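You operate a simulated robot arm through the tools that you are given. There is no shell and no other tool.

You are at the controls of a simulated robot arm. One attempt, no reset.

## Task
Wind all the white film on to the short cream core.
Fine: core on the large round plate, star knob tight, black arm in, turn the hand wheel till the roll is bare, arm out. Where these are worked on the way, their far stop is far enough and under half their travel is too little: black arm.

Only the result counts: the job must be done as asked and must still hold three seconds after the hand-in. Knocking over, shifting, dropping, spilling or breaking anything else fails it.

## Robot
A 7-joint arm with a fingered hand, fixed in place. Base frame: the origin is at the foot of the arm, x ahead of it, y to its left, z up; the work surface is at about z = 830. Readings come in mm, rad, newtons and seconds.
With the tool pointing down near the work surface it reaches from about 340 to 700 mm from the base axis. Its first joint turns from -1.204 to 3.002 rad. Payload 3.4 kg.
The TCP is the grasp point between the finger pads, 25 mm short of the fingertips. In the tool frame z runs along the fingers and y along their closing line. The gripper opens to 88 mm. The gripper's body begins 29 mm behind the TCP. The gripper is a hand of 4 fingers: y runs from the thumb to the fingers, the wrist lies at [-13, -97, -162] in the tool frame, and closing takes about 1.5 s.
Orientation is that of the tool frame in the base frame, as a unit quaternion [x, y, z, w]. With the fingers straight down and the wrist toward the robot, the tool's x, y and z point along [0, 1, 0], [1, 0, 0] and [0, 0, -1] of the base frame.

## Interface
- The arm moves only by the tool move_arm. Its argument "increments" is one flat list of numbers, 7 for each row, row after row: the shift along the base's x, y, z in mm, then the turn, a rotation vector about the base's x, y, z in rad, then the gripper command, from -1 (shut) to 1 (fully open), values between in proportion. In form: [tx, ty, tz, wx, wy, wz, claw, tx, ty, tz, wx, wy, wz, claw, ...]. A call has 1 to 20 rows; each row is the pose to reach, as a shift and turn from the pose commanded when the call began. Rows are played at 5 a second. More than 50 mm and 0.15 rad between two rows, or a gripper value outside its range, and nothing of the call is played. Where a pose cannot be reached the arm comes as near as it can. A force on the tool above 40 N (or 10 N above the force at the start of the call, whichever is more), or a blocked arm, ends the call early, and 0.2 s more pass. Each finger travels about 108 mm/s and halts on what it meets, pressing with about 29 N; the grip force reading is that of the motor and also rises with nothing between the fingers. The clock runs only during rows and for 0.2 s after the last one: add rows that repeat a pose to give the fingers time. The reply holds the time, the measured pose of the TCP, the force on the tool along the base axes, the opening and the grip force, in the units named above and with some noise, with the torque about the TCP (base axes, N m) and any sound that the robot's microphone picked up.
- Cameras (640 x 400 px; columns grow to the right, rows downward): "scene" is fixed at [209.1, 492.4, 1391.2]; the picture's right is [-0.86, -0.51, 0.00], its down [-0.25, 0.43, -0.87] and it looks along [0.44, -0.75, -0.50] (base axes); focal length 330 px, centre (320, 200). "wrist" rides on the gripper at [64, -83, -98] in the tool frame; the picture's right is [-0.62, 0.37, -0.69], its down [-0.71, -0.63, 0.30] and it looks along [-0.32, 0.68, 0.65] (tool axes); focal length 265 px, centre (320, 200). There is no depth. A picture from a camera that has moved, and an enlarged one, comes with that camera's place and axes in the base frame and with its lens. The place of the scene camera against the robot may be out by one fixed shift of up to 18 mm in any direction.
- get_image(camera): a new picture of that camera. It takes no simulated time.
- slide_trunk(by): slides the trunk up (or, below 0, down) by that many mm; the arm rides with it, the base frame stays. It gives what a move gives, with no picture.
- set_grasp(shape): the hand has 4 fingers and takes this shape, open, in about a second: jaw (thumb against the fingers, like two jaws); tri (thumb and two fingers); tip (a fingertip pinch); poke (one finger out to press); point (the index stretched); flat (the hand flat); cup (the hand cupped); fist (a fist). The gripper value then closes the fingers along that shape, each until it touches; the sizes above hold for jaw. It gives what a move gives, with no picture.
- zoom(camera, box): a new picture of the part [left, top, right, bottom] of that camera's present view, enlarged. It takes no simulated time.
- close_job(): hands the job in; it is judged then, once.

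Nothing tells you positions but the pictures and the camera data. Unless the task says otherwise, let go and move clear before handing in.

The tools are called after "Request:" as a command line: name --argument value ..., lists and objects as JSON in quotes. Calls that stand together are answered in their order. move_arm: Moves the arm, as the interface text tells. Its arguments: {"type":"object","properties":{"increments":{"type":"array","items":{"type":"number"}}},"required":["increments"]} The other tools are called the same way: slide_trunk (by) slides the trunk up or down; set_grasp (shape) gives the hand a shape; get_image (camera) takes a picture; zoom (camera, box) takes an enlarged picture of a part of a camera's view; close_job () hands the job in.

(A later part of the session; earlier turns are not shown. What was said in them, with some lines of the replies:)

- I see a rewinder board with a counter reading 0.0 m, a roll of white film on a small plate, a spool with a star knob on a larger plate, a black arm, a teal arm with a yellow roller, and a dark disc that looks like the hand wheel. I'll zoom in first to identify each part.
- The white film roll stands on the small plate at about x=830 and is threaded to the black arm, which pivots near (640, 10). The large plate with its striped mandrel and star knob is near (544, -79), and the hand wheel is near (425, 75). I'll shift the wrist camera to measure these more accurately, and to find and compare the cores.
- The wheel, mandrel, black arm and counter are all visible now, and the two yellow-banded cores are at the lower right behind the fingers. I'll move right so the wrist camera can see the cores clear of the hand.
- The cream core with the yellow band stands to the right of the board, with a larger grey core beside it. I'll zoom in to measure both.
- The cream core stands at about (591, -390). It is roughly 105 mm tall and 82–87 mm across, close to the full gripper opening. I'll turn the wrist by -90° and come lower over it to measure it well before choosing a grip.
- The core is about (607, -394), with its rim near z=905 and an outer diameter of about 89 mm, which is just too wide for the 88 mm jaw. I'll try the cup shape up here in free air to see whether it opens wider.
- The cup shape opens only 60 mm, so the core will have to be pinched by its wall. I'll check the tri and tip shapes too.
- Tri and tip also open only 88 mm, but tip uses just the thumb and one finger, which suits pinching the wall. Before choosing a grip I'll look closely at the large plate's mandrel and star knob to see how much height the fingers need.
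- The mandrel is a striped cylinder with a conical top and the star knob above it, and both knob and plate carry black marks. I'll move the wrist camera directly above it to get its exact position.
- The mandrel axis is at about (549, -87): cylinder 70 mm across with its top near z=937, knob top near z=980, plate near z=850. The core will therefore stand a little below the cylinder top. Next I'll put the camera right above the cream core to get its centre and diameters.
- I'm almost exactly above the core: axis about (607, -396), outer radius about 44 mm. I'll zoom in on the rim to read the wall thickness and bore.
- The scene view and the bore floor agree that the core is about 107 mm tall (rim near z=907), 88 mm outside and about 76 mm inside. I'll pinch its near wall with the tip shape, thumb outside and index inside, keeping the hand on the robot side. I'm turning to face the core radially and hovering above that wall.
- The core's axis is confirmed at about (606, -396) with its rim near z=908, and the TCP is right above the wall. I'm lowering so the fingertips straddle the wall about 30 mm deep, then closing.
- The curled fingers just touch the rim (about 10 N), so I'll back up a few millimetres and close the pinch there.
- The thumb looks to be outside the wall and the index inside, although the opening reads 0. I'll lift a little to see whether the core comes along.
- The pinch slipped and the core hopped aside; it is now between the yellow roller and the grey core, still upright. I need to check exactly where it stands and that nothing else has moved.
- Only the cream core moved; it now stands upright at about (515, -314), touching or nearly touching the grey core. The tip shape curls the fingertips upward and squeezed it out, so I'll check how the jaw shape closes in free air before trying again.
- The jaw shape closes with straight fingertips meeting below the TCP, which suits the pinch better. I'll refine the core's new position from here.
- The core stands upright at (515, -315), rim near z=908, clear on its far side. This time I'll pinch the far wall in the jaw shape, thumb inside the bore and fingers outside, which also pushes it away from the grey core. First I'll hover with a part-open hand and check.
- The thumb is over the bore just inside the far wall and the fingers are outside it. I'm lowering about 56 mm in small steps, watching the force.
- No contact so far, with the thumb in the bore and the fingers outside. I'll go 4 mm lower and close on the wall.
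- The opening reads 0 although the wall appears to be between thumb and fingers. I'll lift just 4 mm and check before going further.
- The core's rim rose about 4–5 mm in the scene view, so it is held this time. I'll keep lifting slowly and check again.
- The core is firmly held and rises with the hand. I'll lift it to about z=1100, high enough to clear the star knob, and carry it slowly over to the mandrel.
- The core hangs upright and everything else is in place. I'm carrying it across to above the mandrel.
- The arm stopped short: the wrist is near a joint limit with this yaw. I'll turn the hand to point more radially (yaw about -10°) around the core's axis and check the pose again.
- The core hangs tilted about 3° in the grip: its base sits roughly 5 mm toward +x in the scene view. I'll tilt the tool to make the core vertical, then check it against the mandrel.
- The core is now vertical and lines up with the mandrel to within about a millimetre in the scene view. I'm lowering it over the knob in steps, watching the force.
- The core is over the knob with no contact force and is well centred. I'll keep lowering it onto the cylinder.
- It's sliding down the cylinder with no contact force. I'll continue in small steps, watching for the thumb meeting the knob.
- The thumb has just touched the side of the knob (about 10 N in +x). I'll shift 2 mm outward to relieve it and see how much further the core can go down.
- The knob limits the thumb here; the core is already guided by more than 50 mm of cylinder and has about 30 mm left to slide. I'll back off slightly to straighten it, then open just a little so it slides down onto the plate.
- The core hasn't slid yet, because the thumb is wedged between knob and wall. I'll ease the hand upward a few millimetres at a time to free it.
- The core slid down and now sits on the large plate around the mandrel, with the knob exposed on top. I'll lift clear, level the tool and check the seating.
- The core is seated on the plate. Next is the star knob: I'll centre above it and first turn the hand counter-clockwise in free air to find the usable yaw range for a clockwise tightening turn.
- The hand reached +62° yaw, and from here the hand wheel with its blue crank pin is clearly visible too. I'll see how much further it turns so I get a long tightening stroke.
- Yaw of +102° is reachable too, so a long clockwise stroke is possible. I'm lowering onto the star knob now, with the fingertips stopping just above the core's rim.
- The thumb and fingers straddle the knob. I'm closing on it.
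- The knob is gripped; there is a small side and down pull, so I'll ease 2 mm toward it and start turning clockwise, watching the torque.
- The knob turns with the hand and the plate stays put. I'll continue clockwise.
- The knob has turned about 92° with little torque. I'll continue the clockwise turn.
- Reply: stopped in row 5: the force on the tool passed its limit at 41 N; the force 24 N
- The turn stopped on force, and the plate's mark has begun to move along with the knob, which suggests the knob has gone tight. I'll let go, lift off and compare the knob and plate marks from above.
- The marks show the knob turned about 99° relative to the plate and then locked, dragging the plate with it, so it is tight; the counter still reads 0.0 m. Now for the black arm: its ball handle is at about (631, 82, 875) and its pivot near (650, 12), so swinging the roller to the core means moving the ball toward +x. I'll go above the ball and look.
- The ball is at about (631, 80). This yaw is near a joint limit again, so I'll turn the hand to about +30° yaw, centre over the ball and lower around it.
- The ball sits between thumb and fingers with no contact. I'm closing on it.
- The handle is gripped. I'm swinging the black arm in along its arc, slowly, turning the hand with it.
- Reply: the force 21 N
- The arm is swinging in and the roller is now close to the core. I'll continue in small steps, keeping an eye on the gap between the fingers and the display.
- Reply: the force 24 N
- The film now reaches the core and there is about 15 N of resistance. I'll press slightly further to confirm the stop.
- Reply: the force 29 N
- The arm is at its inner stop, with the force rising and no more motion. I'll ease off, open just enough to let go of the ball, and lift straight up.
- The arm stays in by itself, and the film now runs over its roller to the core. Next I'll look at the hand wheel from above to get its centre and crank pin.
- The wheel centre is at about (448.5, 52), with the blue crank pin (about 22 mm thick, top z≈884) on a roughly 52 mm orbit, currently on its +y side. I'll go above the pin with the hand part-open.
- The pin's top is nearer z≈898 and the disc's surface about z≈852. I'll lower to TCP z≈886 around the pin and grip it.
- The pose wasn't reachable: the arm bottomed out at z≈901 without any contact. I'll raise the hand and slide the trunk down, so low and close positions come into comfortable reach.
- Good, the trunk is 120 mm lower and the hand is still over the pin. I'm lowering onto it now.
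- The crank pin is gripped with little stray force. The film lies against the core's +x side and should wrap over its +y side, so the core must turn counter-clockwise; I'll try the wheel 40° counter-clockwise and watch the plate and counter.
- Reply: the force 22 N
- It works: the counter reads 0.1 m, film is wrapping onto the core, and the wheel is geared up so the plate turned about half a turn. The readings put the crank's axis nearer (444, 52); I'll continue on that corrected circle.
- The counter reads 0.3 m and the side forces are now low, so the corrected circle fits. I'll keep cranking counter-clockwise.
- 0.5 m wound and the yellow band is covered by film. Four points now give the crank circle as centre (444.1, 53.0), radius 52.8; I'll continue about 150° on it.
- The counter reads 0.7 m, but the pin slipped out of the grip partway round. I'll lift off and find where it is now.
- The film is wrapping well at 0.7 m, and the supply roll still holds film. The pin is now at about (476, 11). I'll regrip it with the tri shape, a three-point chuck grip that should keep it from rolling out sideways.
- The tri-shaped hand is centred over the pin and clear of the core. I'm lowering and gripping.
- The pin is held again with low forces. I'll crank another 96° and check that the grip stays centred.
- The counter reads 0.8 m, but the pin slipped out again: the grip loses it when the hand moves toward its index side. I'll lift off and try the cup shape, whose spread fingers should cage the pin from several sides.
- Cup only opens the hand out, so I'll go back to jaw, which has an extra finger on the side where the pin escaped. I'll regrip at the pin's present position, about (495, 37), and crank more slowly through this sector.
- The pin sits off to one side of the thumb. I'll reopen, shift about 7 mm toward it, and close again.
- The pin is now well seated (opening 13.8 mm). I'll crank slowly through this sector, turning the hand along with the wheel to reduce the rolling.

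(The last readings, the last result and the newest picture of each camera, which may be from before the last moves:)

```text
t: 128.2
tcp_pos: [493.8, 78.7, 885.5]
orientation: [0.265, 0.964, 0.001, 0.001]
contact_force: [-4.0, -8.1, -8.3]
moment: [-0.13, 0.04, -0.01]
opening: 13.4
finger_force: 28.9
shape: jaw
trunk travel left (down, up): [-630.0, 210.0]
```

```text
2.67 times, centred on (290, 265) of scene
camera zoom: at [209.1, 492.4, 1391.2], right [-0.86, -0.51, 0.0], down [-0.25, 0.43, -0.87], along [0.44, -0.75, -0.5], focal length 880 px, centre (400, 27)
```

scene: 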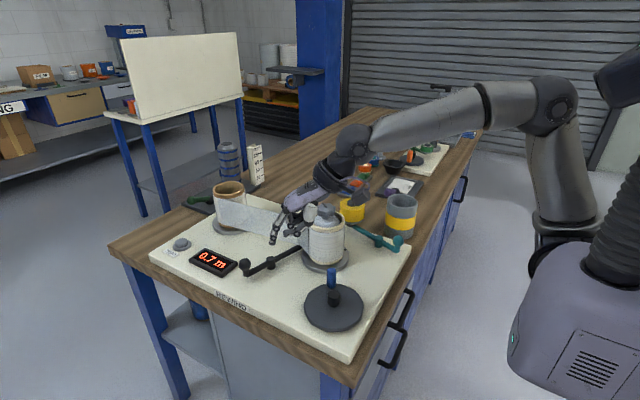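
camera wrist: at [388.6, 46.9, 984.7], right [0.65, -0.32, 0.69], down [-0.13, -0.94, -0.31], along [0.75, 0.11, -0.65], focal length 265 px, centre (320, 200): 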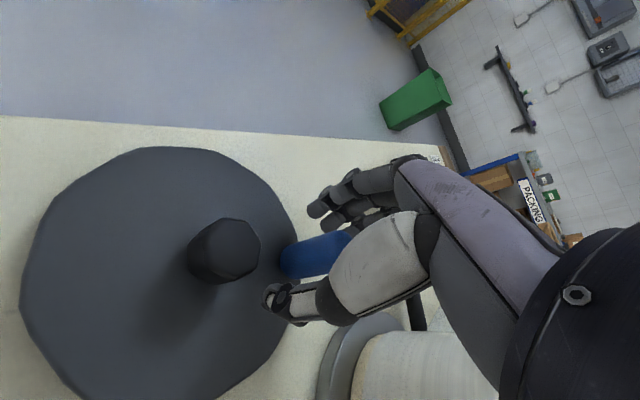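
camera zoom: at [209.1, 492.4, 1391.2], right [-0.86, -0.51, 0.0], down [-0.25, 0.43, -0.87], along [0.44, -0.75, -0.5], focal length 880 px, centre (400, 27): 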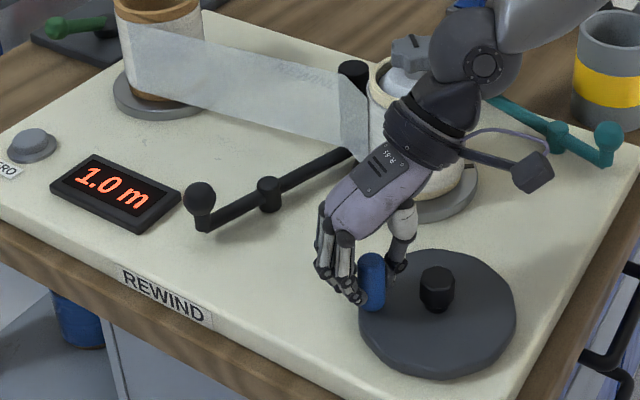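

1.0 m, with the pin still centred in the grip and low forces. Slow cranking with hand rotation works, so I'll continue the same way.

Request:
move_arm --increments '[-1.3, 1.3, 0, 0, 0, 0.02, -1, -3.5, 4.3, 0, 0, 0, 0.04, -1, -5.9, 7.1, 0, 0, 0, 0.06, -1, -8.4, 9.8, 0, 0, 0, 0.08, -1, -11.2, 12.2, 0, 0, 0, 0.1, -1, -14.1, 14.5, 0, 0, 0, 0.12, -1, -17.1, 16.6, 0, 0, 0, 0.14, -1, -20.3, 18.4, 0, 0, 0, 0.16, -1, -23.6, 20, 0, 0, 0, 0.18, -1, -27, 21.4, 0, 0, 0, 0.2, -1, -30.5, 22.6, 0, 0, 0, 0.22, -1, -34.1, 23.4, 0, 0, 0, 0.24, -1, -37.8, 24.1, 0, 0, 0, 0.26, -1, -41.4, 24.5, 0, 0, 0, 0.28, -1, -45.1, 24.6, 0, 0, 0, 0.3, -1, -48.8, 24.5, 0, 0, 0, 0.32, -1, -52.4, 24.1, 0, 0, 0, 0.34, -1, -56.1, 23.4, 0, 0, 0, 0.36, -1, -59.7, 22.6, 0, 0, 0, 0.38, -1]'

Request:
zoom --camera "wrist" --box '[220, 150, 440, 350]'

Request:
zoom --camera "scene" --box '[190, 190, 390, 340]'

```text
t: 132.2
tcp_pos: [434.5, 101.6, 885.2]
orientation: [0.079, 0.997, 0.001, -0.001]
contact_force: [5.0, -3.8, -4.7]
moment: [-0.01, -0.07, -0.06]
opening: 13.2
finger_force: 29.3
shape: jaw
trunk travel left (down, up): [-630.0, 210.0]
```

```text
2.00 times, centred on (330, 250) of wrist
camera zoom: at [357.7, 30.5, 984.4], right [0.67, 0.26, 0.69], down [0.61, -0.73, -0.31], along [0.43, 0.63, -0.65], focal length 531 px, centre (300, 100)
```

zoom: 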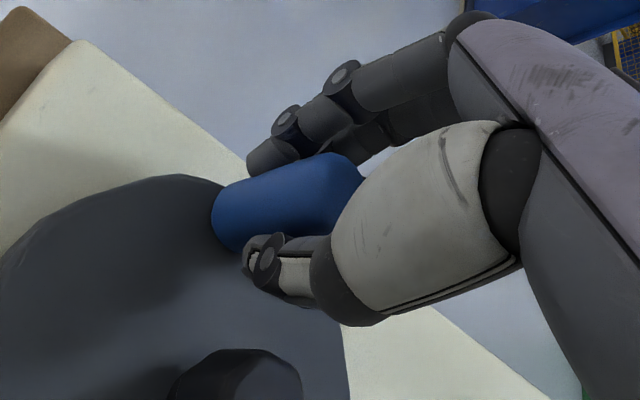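

```text
2.67 times, centred on (290, 265) of scene
camera zoom: at [209.1, 492.4, 1391.2], right [-0.86, -0.51, 0.0], down [-0.25, 0.43, -0.87], along [0.44, -0.75, -0.5], focal length 880 px, centre (400, 27)
```

zoom: 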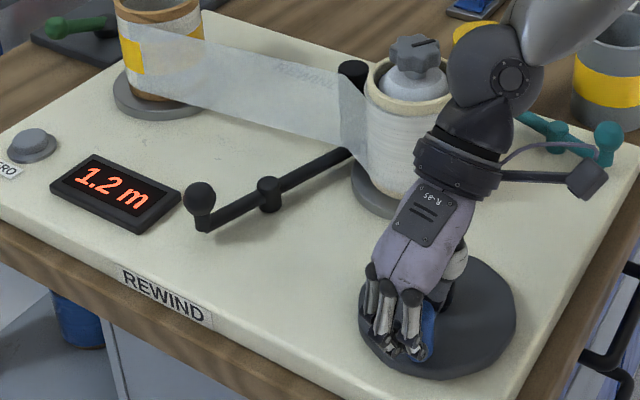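

1.2 m, and a yellow band on the supply roll's own core is starting to show, so the film is nearly used up. Continuing.

Request:
move_arm --increments '[-3.1, -2.1, 0, 0, 0, 0, -1, -6.5, -3.5, 0, 0, 0, 0, -1, -9.7, -5.1, 0, 0, 0, 0, -1, -12.8, -6.9, 0, 0, 0, 0, -1, -15.8, -8.9, 0, 0, 0, 0, -1, -18.7, -11.1, 0, 0, 0, 0, -1, -21.4, -13.5, 0, 0, 0, 0, -1, -23.9, -16.1, 0, 0, 0, 0, -1, -26.2, -18.9, 0, 0, 0, 0, -1, -28.3, -21.8, 0, 0, 0, 0, -1, -30.3, -24.9, 0, 0, 0, 0, -1, -32, -28.1, 0, 0, 0, 0, -1, -33.4, -31.4, 0, 0, 0, 0, -1, -34.7, -34.8, 0, 0, 0, 0, -1, -35.7, -38.3, 0, 0, 0, 0, -1, -36.4, -41.8, 0, 0, 0, 0, -1, -36.9, -45.4, 0, 0, 0, 0, -1, -37.2, -49, 0, 0, 0, 0, -1, -37.2, -52.6, 0, 0, 0, 0, -1]'

Request:
zoom --camera "wrist" --box '[220, 150, 440, 350]'

Request:
zoom --camera "scene" --box '[190, 190, 390, 340]'

Request:
zoom --camera "scene" --box '[190, 165, 290, 250]'

```text
t: 136.2
tcp_pos: [397.5, 50.5, 886.0]
orientation: [0.079, 0.997, -0.001, 0.0]
contact_force: [-2.4, 4.5, -3.9]
moment: [0.18, 0.02, 0.02]
opening: 13.3
finger_force: 28.8
shape: jaw
trunk travel left (down, up): [-630.0, 210.0]
```

```text
2.00 times, centred on (330, 250) of wrist
camera zoom: at [319.7, -20.6, 985.0], right [0.67, 0.27, 0.69], down [0.61, -0.73, -0.31], along [0.43, 0.62, -0.65], focal length 531 px, centre (300, 100)
```

zoom: 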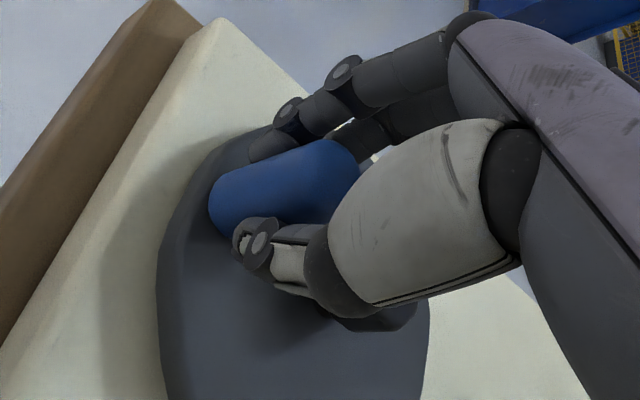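

```text
2.67 times, centred on (290, 265) of scene
camera zoom: at [209.1, 492.4, 1391.2], right [-0.86, -0.51, 0.0], down [-0.25, 0.43, -0.87], along [0.44, -0.75, -0.5], focal length 880 px, centre (400, 27)
```

zoom: 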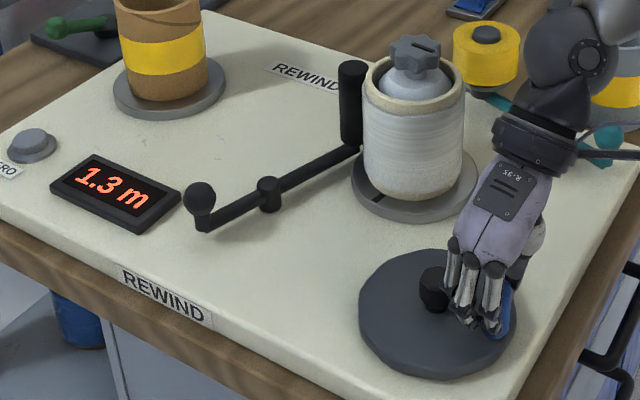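

```text
4.71 times, centred on (240, 208) of scene
camera zoom: at [209.1, 492.4, 1391.2], right [-0.86, -0.51, 0.0], down [-0.25, 0.43, -0.87], along [0.44, -0.75, -0.5], focal length 1554 px, centre (696, 165)
```

zoom: 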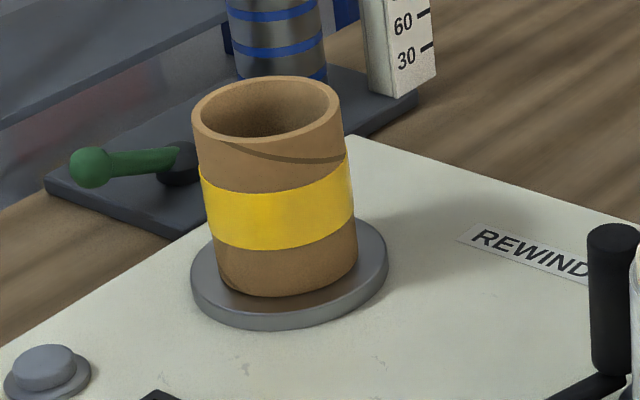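

The supply roll is completely bare, with only its brown core and yellow band showing; all the film is on the cream core at 1.3 m. I'll let go of the crank and lift clear, then swing the black arm out.

Request:
move_arm --increments '[0, 0, 0, 0, 0, 0, -0.5, 0, 0, 0, 0, 0, 0, 0, 0, 0, 0, 0, 0, 0, 0.15, 0, 0, 0, 0, 0, 0, 0.15, 0, 0, 25, 0, 0, 0, 0.15, 0, 0, 60, 0, 0, 0, 0.1, 0, 0, 100, 0, 0, 0, 0, 0, 0, 130, 0, 0, 0, 0, 0, 0, 130, 0, 0, 0, 0]'

Request:
get_image --camera "scene"

```text
t: 138.2
tcp_pos: [398.2, 50.5, 1017.1]
orientation: [0.08, 0.997, 0.002, -0.001]
contact_force: [0.6, 0.4, -0.7]
moment: [-0.01, -0.01, -0.02]
opening: 44.4
finger_force: 0.1
shape: jaw
trunk travel left (down, up): [-630.0, 210.0]
```

```text
taken
```

scene: 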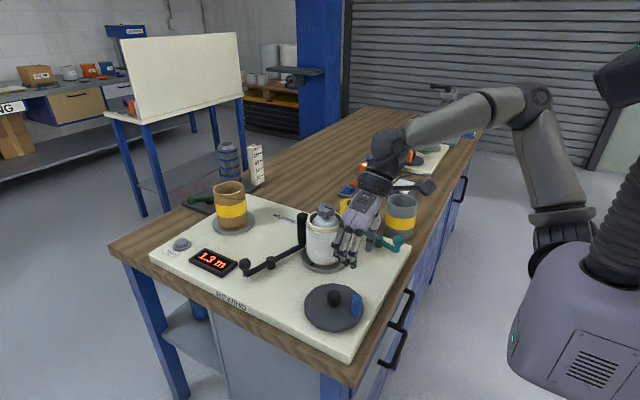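

Clear of the crank. I'm moving over to the black arm's ball handle at about (672, 77), turning the hand to about +20° yaw.

Request:
move_arm --increments '[27, 3, 5, 0, 0, -0.1, 0, 54, 6, 5, 0, 0, -0.2, 0, 82, 8, 5, 0, 0, -0.3, 0, 110, 11, 5, 0, 0, -0.4, 0, 138, 14, 5, 0, 0, -0.5, 0, 165, 16, 5, 0, 0, -0.6, 0, 193, 19, 5, 0, 0, -0.7, 0, 220, 22, 5, 0, 0, -0.8, 0, 248, 24, 5, 0, 0, -0.9, 0, 274, 26.5, 5, 0, 0, -1.0, -0.05, 274, 26.5, 5, 0, 0, -1.06, -0.05, 274, 26.5, 5, 0, 0, -1.06, -0.05]'

Request:
get_image --camera "wrist"

Request:
zoom --camera "scene" --box '[190, 170, 350, 300]'

```text
t: 140.8
tcp_pos: [669.4, 78.0, 1021.4]
orientation: [0.573, 0.819, 0.001, 0.0]
contact_force: [0.1, 0.8, 0.0]
moment: [0.01, 0.01, 0.02]
opening: 42.2
finger_force: 0.1
shape: jaw
out of reach, approached as far as the arm can: row 10
trunk travel left (down, up): [-630.0, 210.0]
```

```text
taken
camera wrist: at [569.3, 109.9, 1120.3], right [0.56, -0.46, 0.69], down [-0.35, -0.89, -0.31], along [0.75, -0.07, -0.65], focal length 265 px, centre (320, 200)
```

wrist: 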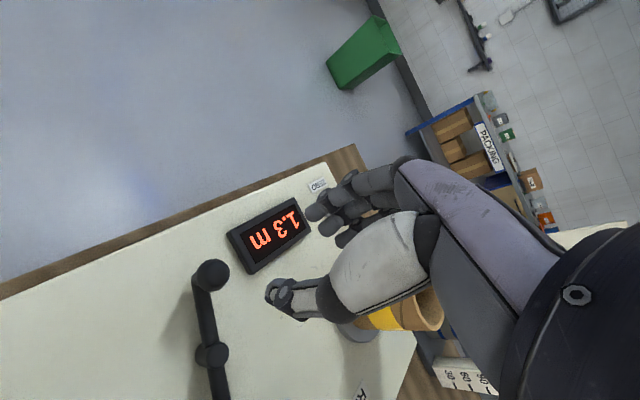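

```text
3.08 times, centred on (270, 235) of scene
camera zoom: at [209.1, 492.4, 1391.2], right [-0.86, -0.51, 0.0], down [-0.25, 0.43, -0.87], along [0.44, -0.75, -0.5], focal length 1016 px, centre (474, 92)
```

zoom: 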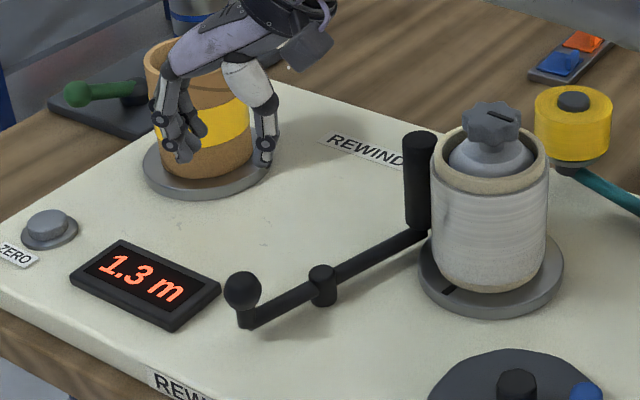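

The ball is at about (674, 76.5). I'm lowering around it with a narrow opening to stay clear of the display.

Request:
move_arm --increments '[1, -1, -25, 0, 0, 0, -0.05, 2, -1, -50, 0, 0, 0, -0.05, 2, -1, -75, 0, 0, 0, -0.05, 2, -1, -100, 0, 0, 0, -0.05, 2, -1, -100, 0, 0, 0, -0.05]'

Request:
get_image --camera "wrist"

Request:
zoom --camera "scene" --box '[190, 190, 310, 290]'

```text
t: 142.1
tcp_pos: [688.3, 87.6, 924.5]
orientation: [0.565, 0.825, 0.0, 0.002]
contact_force: [-0.4, 0.0, -0.4]
moment: [-0.01, -0.03, 0.01]
opening: 42.0
finger_force: 0.1
shape: jaw
out of reach, approached as far as the arm can: row 2, 3, 4, 5
trunk travel left (down, up): [-630.0, 210.0]
```

```text
taken
camera wrist: at [586.7, 118.6, 1023.6], right [0.56, -0.44, 0.7], down [-0.33, -0.89, -0.3], along [0.76, -0.06, -0.65], focal length 265 px, centre (320, 200)
```

wrist: 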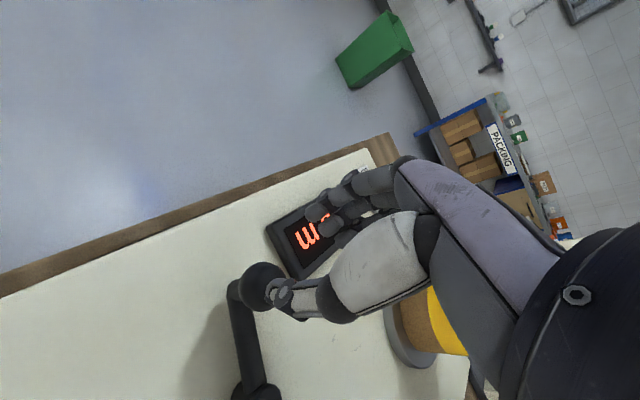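

```text
4.00 times, centred on (250, 240) of scene
camera zoom: at [209.1, 492.4, 1391.2], right [-0.86, -0.51, 0.0], down [-0.25, 0.43, -0.87], along [0.44, -0.75, -0.5], focal length 1321 px, centre (600, 40)
```

zoom: 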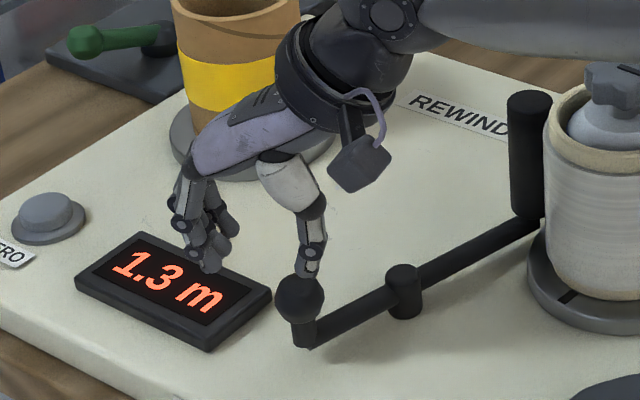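

With the trunk lowered, this spot is out of reach. I'll rise and slide the trunk back up to where the handle was reachable before.

Request:
move_arm --increments '[0, 0, 20, 0, 0, 0, -0.05, -4, -2, 50, 0, 0, 0, -0.05, -10, -6, 80, 0, 0, 0, -0.05, -16, -10, 100, 0, 0, 0, -0.05, -16, -10, 100, 0, 0, 0, -0.05]'

Request:
slide_trunk --by 120

Request:
get_image --camera "wrist"

```text
t: 143.2
tcp_pos: [657.1, 65.8, 1021.7]
orientation: [0.573, 0.82, 0.001, 0.001]
contact_force: [0.7, -0.9, -0.1]
moment: [0.02, -0.01, 0.04]
opening: 42.2
finger_force: 0.0
shape: jaw
trunk travel left (down, up): [-630.0, 210.0]
```

```text
t: 144.8
tcp_pos: [656.0, 66.3, 1141.7]
orientation: [0.572, 0.82, 0.001, -0.001]
contact_force: [0.7, 0.7, 0.4]
moment: [0.03, -0.03, 0.01]
opening: 42.4
finger_force: 0.1
shape: jaw
trunk travel left (down, up): [-750.0, 90.0]
```

```text
taken
camera wrist: at [555.8, 98.7, 1240.7], right [0.56, -0.46, 0.69], down [-0.34, -0.89, -0.31], along [0.75, -0.07, -0.65], focal length 265 px, centre (320, 200)
```

wrist: 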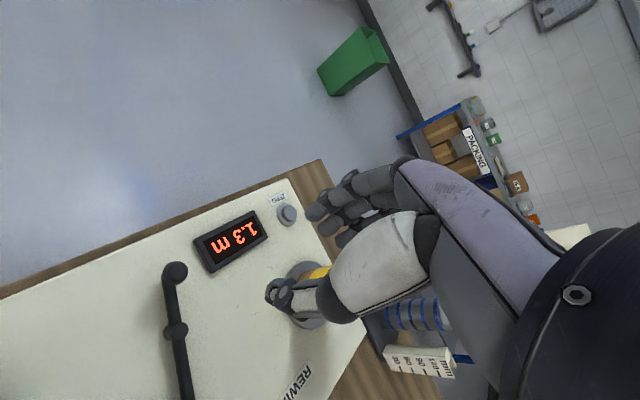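

Request:
move_arm --increments '[6, 4, -35, 0, 0, 0, -0.05, 12, 7, -75, 0, 0, 0, -0.05, 16, 10, -115, 0, 0, 0, -0.05, 16, 10, -155, 0, 0, 0, -0.05, 16, 10, -190, 0, 0, 0, -0.05, 16, 10, -215, 0, 0, 0, -0.05, 16, 10, -215, 0, 0, 0, -0.05]'

Request:
get_image --camera "wrist"

Request:
zoom --camera "scene" --box '[190, 190, 310, 290]'

```text
t: 146.3
tcp_pos: [671.3, 75.2, 926.6]
orientation: [0.572, 0.82, 0.0, 0.0]
contact_force: [0.0, 0.1, 0.1]
moment: [-0.02, -0.02, -0.01]
opening: 42.3
finger_force: 0.0
shape: jaw
trunk travel left (down, up): [-750.0, 90.0]
```

```text
taken
camera wrist: at [571.5, 108.4, 1024.7], right [0.56, -0.46, 0.69], down [-0.34, -0.89, -0.31], along [0.75, -0.07, -0.65], focal length 265 px, centre (320, 200)
```

wrist: 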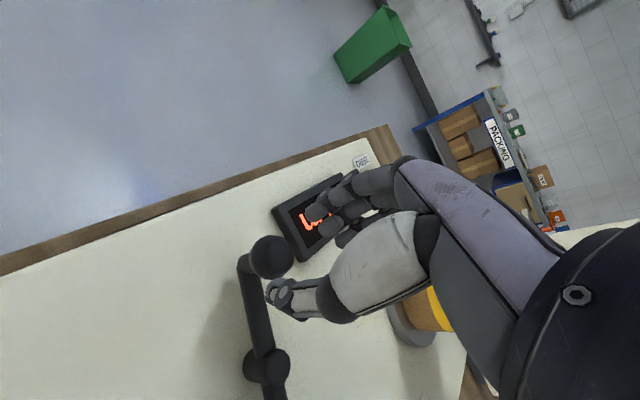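

```text
4.00 times, centred on (250, 240) of scene
camera zoom: at [209.1, 492.4, 1391.2], right [-0.86, -0.51, 0.0], down [-0.25, 0.43, -0.87], along [0.44, -0.75, -0.5], focal length 1321 px, centre (600, 40)
```

zoom: 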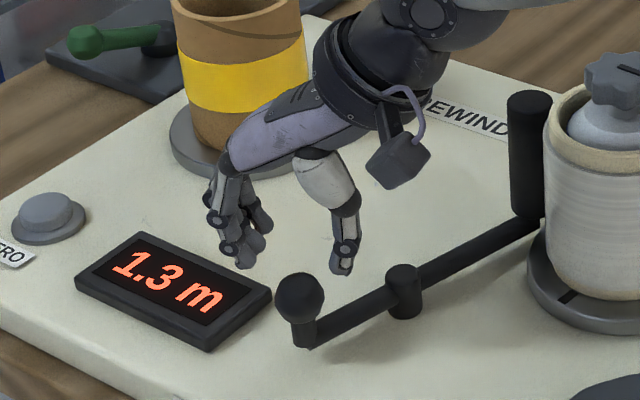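

The ball is right below the open hand, and the fingertips will stay well above the low display. Lowering and gripping the ball.

Request:
move_arm --increments '[1, 0.5, -15, 0, 0, 0, -0.05, 2, 1, -30, 0, 0, 0, -0.05, 2, 1, -42, 0, 0, 0, -0.05, 2, 1, -42, 0, 0, 0, -0.05, 2, 1, -42, 0, 0, 0, -0.4, 2, 1, -42, 0, 0, 0, -0.8, 2, 1, -42, 0, 0, 0, -1, 2, 1, -42, 0, 0, 0, -1, 2, 1, -42, 0, 0, 0, -1]'

Request:
get_image --camera "wrist"

Request:
zoom --camera "scene" --box '[190, 190, 310, 290]'

```text
t: 148.3
tcp_pos: [672.7, 75.9, 881.8]
orientation: [0.572, 0.82, -0.001, -0.003]
contact_force: [-12.2, -5.1, -14.4]
moment: [0.04, -0.06, 0.0]
opening: 14.8
finger_force: 28.2
shape: jaw
trunk travel left (down, up): [-750.0, 90.0]
```

```text
taken
camera wrist: at [573.1, 108.9, 981.4], right [0.56, -0.45, 0.69], down [-0.35, -0.89, -0.3], along [0.75, -0.07, -0.66], focal length 265 px, centre (320, 200)
```

wrist: 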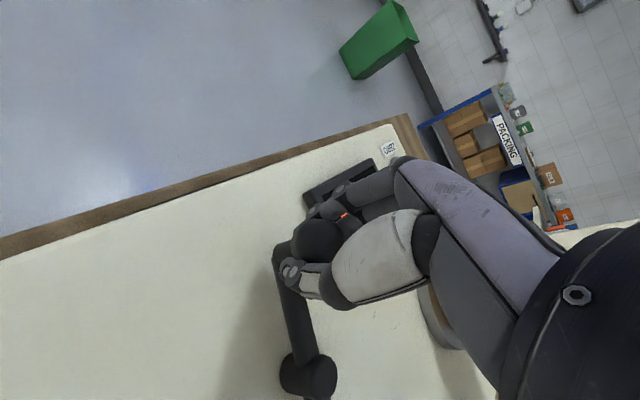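

```text
4.00 times, centred on (250, 240) of scene
camera zoom: at [209.1, 492.4, 1391.2], right [-0.86, -0.51, 0.0], down [-0.25, 0.43, -0.87], along [0.44, -0.75, -0.5], focal length 1321 px, centre (600, 40)
```

zoom: 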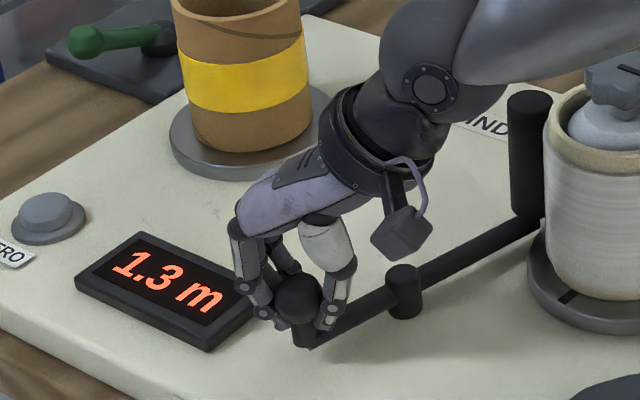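

The ball is gripped. I'm swinging the black arm back out along its arc to its original stop.

Request:
move_arm --increments '[-2.7, 0.9, 0, 0, 0, 0.025, -1, -5.4, 1.7, 0, 0, 0, 0.05, -1, -8.3, 2.4, 0, 0, 0, 0.075, -1, -11.3, 3, 0, 0, 0, 0.1, -1, -14.2, 3.5, 0, 0, 0, 0.125, -1, -17.2, 3.8, 0, 0, 0, 0.15, -1, -20.2, 4, 0, 0, 0, 0.175, -1, -23.3, 4, 0, 0, 0, 0.2, -1, -26.3, 3.9, 0, 0, 0, 0.225, -1, -29.3, 3.8, 0, 0, 0, 0.25, -1, -32.3, 3.4, 0, 0, 0, 0.275, -1, -35.2, 3, 0, 0, 0, 0.3, -1, -38, 2.4, 0, 0, 0, 0.325, -1, -40.7, 1.8, 0, 0, 0, 0.35, -1, -42, 1.4, 0, 0, 0, 0.36, -1, -42, 1.4, 0, 0, 0, 0.36, -1]'

Request:
get_image --camera "scene"

Request:
zoom --camera "scene" --box '[190, 170, 350, 300]'

```text
t: 151.8
tcp_pos: [634.8, 78.1, 882.8]
orientation: [0.417, 0.909, 0.0, -0.002]
contact_force: [1.5, -3.2, -18.8]
moment: [0.11, -0.2, 0.06]
opening: 14.4
finger_force: 28.8
shape: jaw
trunk travel left (down, up): [-750.0, 90.0]
```

```text
taken
```

scene: 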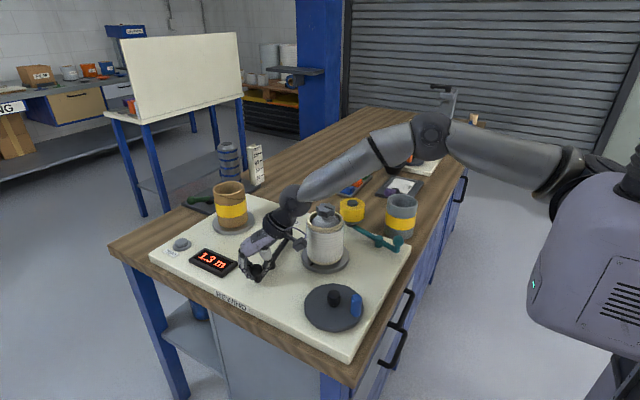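

```text
3.08 times, centred on (270, 235) of scene
camera zoom: at [209.1, 492.4, 1391.2], right [-0.86, -0.51, 0.0], down [-0.25, 0.43, -0.87], along [0.44, -0.75, -0.5], focal length 1016 px, centre (474, 92)
```

zoom: 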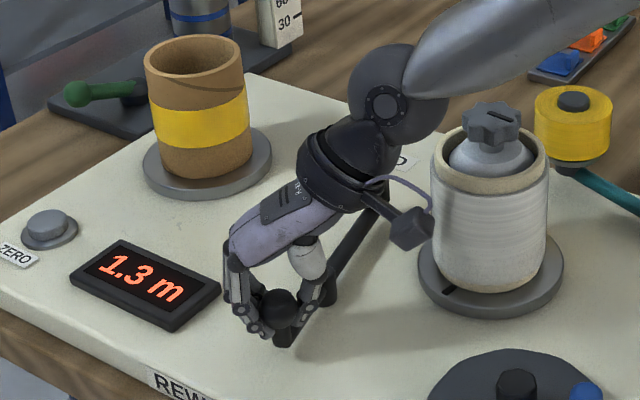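

The arm is almost back at its starting position. I'll push a few millimetres more to reach the outer stop.

Request:
move_arm --increments '[-2, -0.5, 0, 0, 0, 0.02, -1, -4, -1.1, 0, 0, 0, 0.04, -1, -5.5, -1.6, 0, 0, 0, 0.05, -1, -5.5, -1.6, 0, 0, 0, 0.05, -1]'

Request:
zoom --camera "scene" --box '[190, 170, 350, 300]'

```text
t: 152.8
tcp_pos: [630.1, 77.2, 881.7]
orientation: [0.393, 0.92, 0.0, -0.002]
contact_force: [2.4, -4.1, -19.5]
moment: [0.1, -0.2, 0.1]
opening: 14.6
finger_force: 29.0
shape: jaw
trunk travel left (down, up): [-750.0, 90.0]
```

```text
3.08 times, centred on (270, 235) of scene
camera zoom: at [209.1, 492.4, 1391.2], right [-0.86, -0.51, 0.0], down [-0.25, 0.43, -0.87], along [0.44, -0.75, -0.5], focal length 1016 px, centre (474, 92)
```

zoom: 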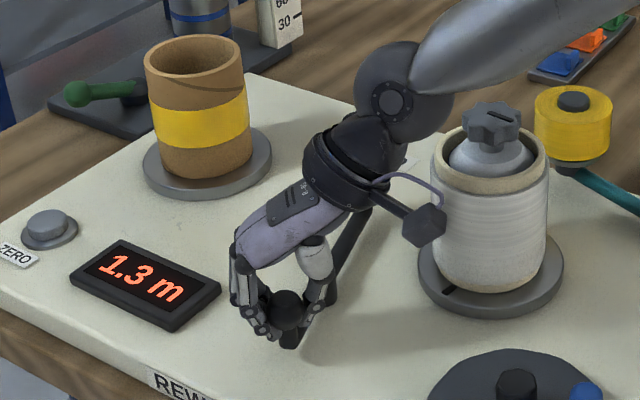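

Request:
move_arm --increments '[-2, -0.6, 0, 0, 0, 0.02, -1, -4, -1.3, 0, 0, 0, 0.04, -1, -6, -2.1, 0, 0, 0, 0.06, -1, -6, -2.1, 0, 0, 0, 0.06, -1]'

Request:
zoom --camera "scene" --box '[190, 170, 350, 300]'

```text
t: 153.8
tcp_pos: [625.2, 74.9, 883.2]
orientation: [0.367, 0.93, 0.0, -0.002]
contact_force: [16.5, -0.7, -17.7]
moment: [0.09, -0.4, -0.01]
opening: 13.8
finger_force: 29.1
shape: jaw
trunk travel left (down, up): [-750.0, 90.0]
```

```text
3.08 times, centred on (270, 235) of scene
camera zoom: at [209.1, 492.4, 1391.2], right [-0.86, -0.51, 0.0], down [-0.25, 0.43, -0.87], along [0.44, -0.75, -0.5], focal length 1016 px, centre (474, 92)
```

zoom: 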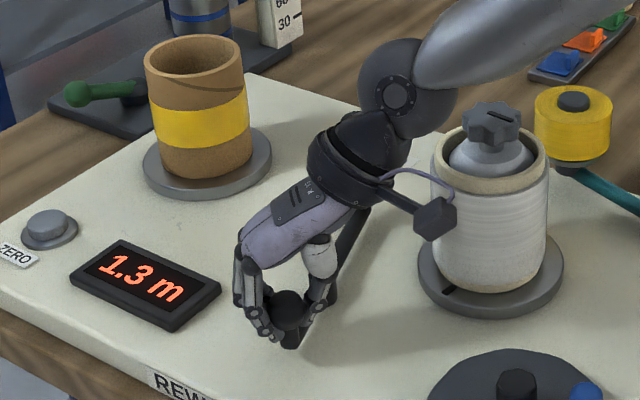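

Resistance has risen to about 17 N, so the arm is at its outer stop. I'll ease off, release the ball and lift clear.

Request:
move_arm --increments '[1, 0.4, 0, 0, 0, 0, -1, 2, 0.8, 0, 0, 0, 0, -0.7, 2, 0.8, 0, 0, 0, 0, -0.3, 2, 0.8, 0, 0, 0, 0, 0, 2, 0.8, 0, 0, 0, 0, 0.1, 2, 0.8, 0, 0, 0, 0, 0.1, 2, 0.8, 15, 0, 0, 0, 0.1, 2, 0.8, 40, 0, 0, 0, 0.1, 2, 0.8, 80, 0, 0, 0, 0.1, 0, 0, 125, 0, 0, 0, 0.1, -10, 0, 170, 0, 0, 0, 0.1, -10, 0, 170, 0, 0, 0, 0.1]'

Request:
get_image --camera "scene"

Request:
zoom --camera "scene" --box '[190, 170, 390, 310]'

Request:
get_image --camera "wrist"

```text
t: 156.3
tcp_pos: [612.7, 72.8, 1052.7]
orientation: [0.366, 0.931, 0.0, -0.001]
contact_force: [-0.8, -0.2, -0.2]
moment: [-0.03, 0.02, -0.03]
opening: 47.9
finger_force: 0.0
shape: jaw
trunk travel left (down, up): [-750.0, 90.0]
```

```text
taken
```

scene: 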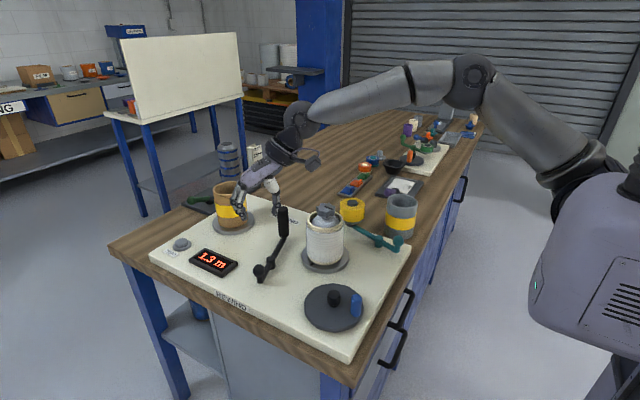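

```text
2.86 times, centred on (290, 240) of scene
camera zoom: at [209.1, 492.4, 1391.2], right [-0.86, -0.51, 0.0], down [-0.25, 0.43, -0.87], along [0.44, -0.75, -0.5], focal length 943 px, centre (406, 86)
```

zoom: 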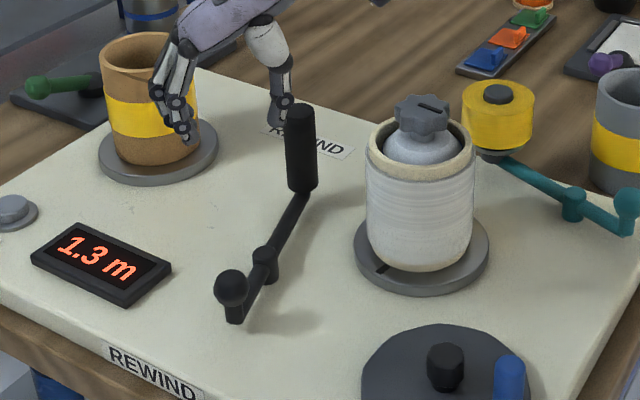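

```text
taken
camera wrist: at [508.6, 56.9, 1152.3], right [0.71, -0.15, 0.69], down [0.09, -0.95, -0.31], along [0.7, 0.28, -0.65], focal length 265 px, centre (320, 200)
```

wrist: 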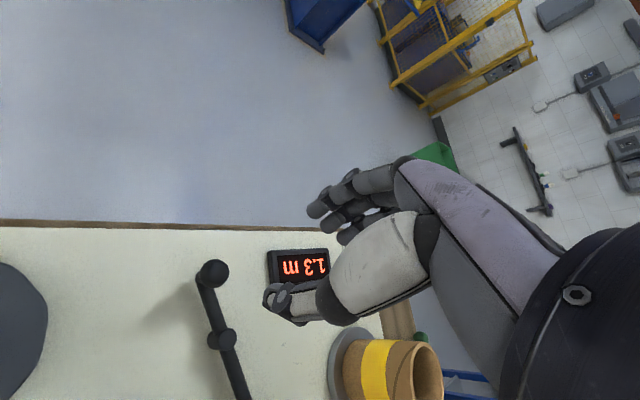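

The black arm is out, the supply roll is bare, and the film is on the cream core. Before finishing I'll move the hand clear and compare the knob and plate marks to be sure the knob stayed tight.

Request:
move_arm --increments '[-5, -10, 40, 0, 0, 0, 0.1, -15, -30, 80, 0, 0, -0.05, 0.1, -30, -55, 120, 0, 0, -0.1, 0.1, -50, -80, 150, 0, 0, -0.2, 0.1, -70, -110, 170, 0, 0, -0.3, 0.1, -90, -140, 180, 0, 0, -0.4, 0.1, -100, -160, 180, 0, 0, -0.5, 0.1, -100, -160, 180, 0, 0, -0.5, 0.1]'

Request:
get_image --camera "wrist"

Request:
zoom --camera "scene" --box '[280, 180, 370, 290]'

Request:
get_image --camera "scene"

```text
t: 158.2
tcp_pos: [512.3, -84.4, 1232.2]
orientation: [0.585, 0.811, 0.001, 0.001]
contact_force: [0.2, -0.6, -0.6]
moment: [-0.03, 0.0, 0.04]
opening: 47.7
finger_force: 0.1
shape: jaw
trunk travel left (down, up): [-750.0, 90.0]
```

```text
taken
camera wrist: at [412.5, -48.5, 1332.1], right [0.54, -0.47, 0.69], down [-0.37, -0.88, -0.31], along [0.75, -0.09, -0.65], focal length 265 px, centre (320, 200)
```

wrist: 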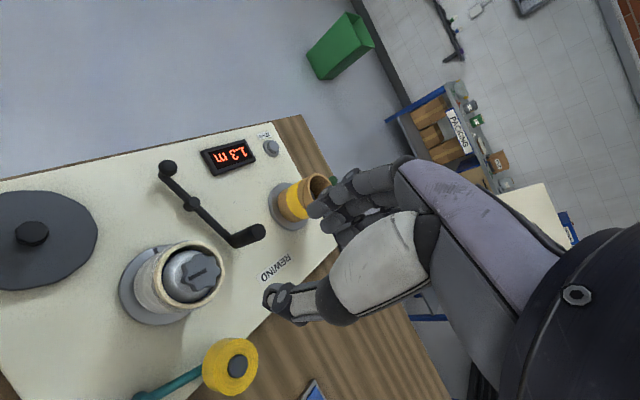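

```text
3.64 times, centred on (325, 235) of scene
camera zoom: at [209.1, 492.4, 1391.2], right [-0.86, -0.51, 0.0], down [-0.25, 0.43, -0.87], along [0.44, -0.75, -0.5], focal length 1200 px, centre (302, 73)
```

zoom: 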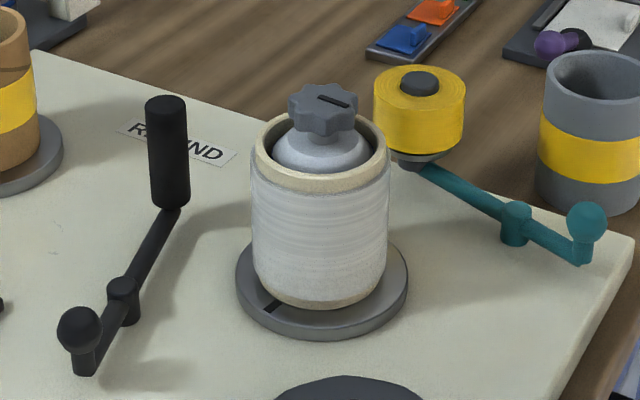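

```text
taken
```

scene: 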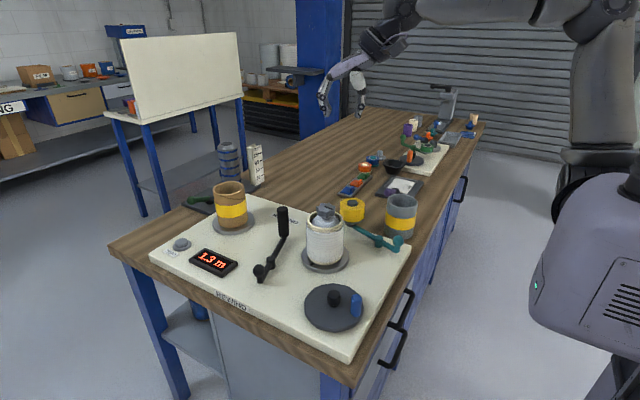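

The end state checks out:
- All the film is on the cream core, and the supply roll is bare; the counter reads 1.3 m.
- The knob kept its tightened angle relative to the plate.
- The black arm is out at its stop.
- The other items are where they were, and the hand is clear.

I'm handing the job in.

Request:
close_job

```text
The job is handed in.
```

The job is handed in: all the white film is on the short cream core. The supply roll is bare and the counter reads 1.3 m.

- **Core:** it sits on the large round plate around the mandrel. On my first grip it slipped and hopped aside; it stayed upright and nothing else moved.
- **Star knob:** I turned it clockwise about 99°, until the plate started to turn with it, and took that as tight. Its mark still had the same position relative to the plate at the end. I did not twist it again to test, because that could have unwound film.
- **Hand wheel:** the crank pin slipped out of the grip twice during winding, and I regripped it each time.
- **Black arm:** I swung it in to its stop before winding and back out to its outer stop afterwards.

Nothing else looked moved in the last pictures, and the hand is clear of everything.
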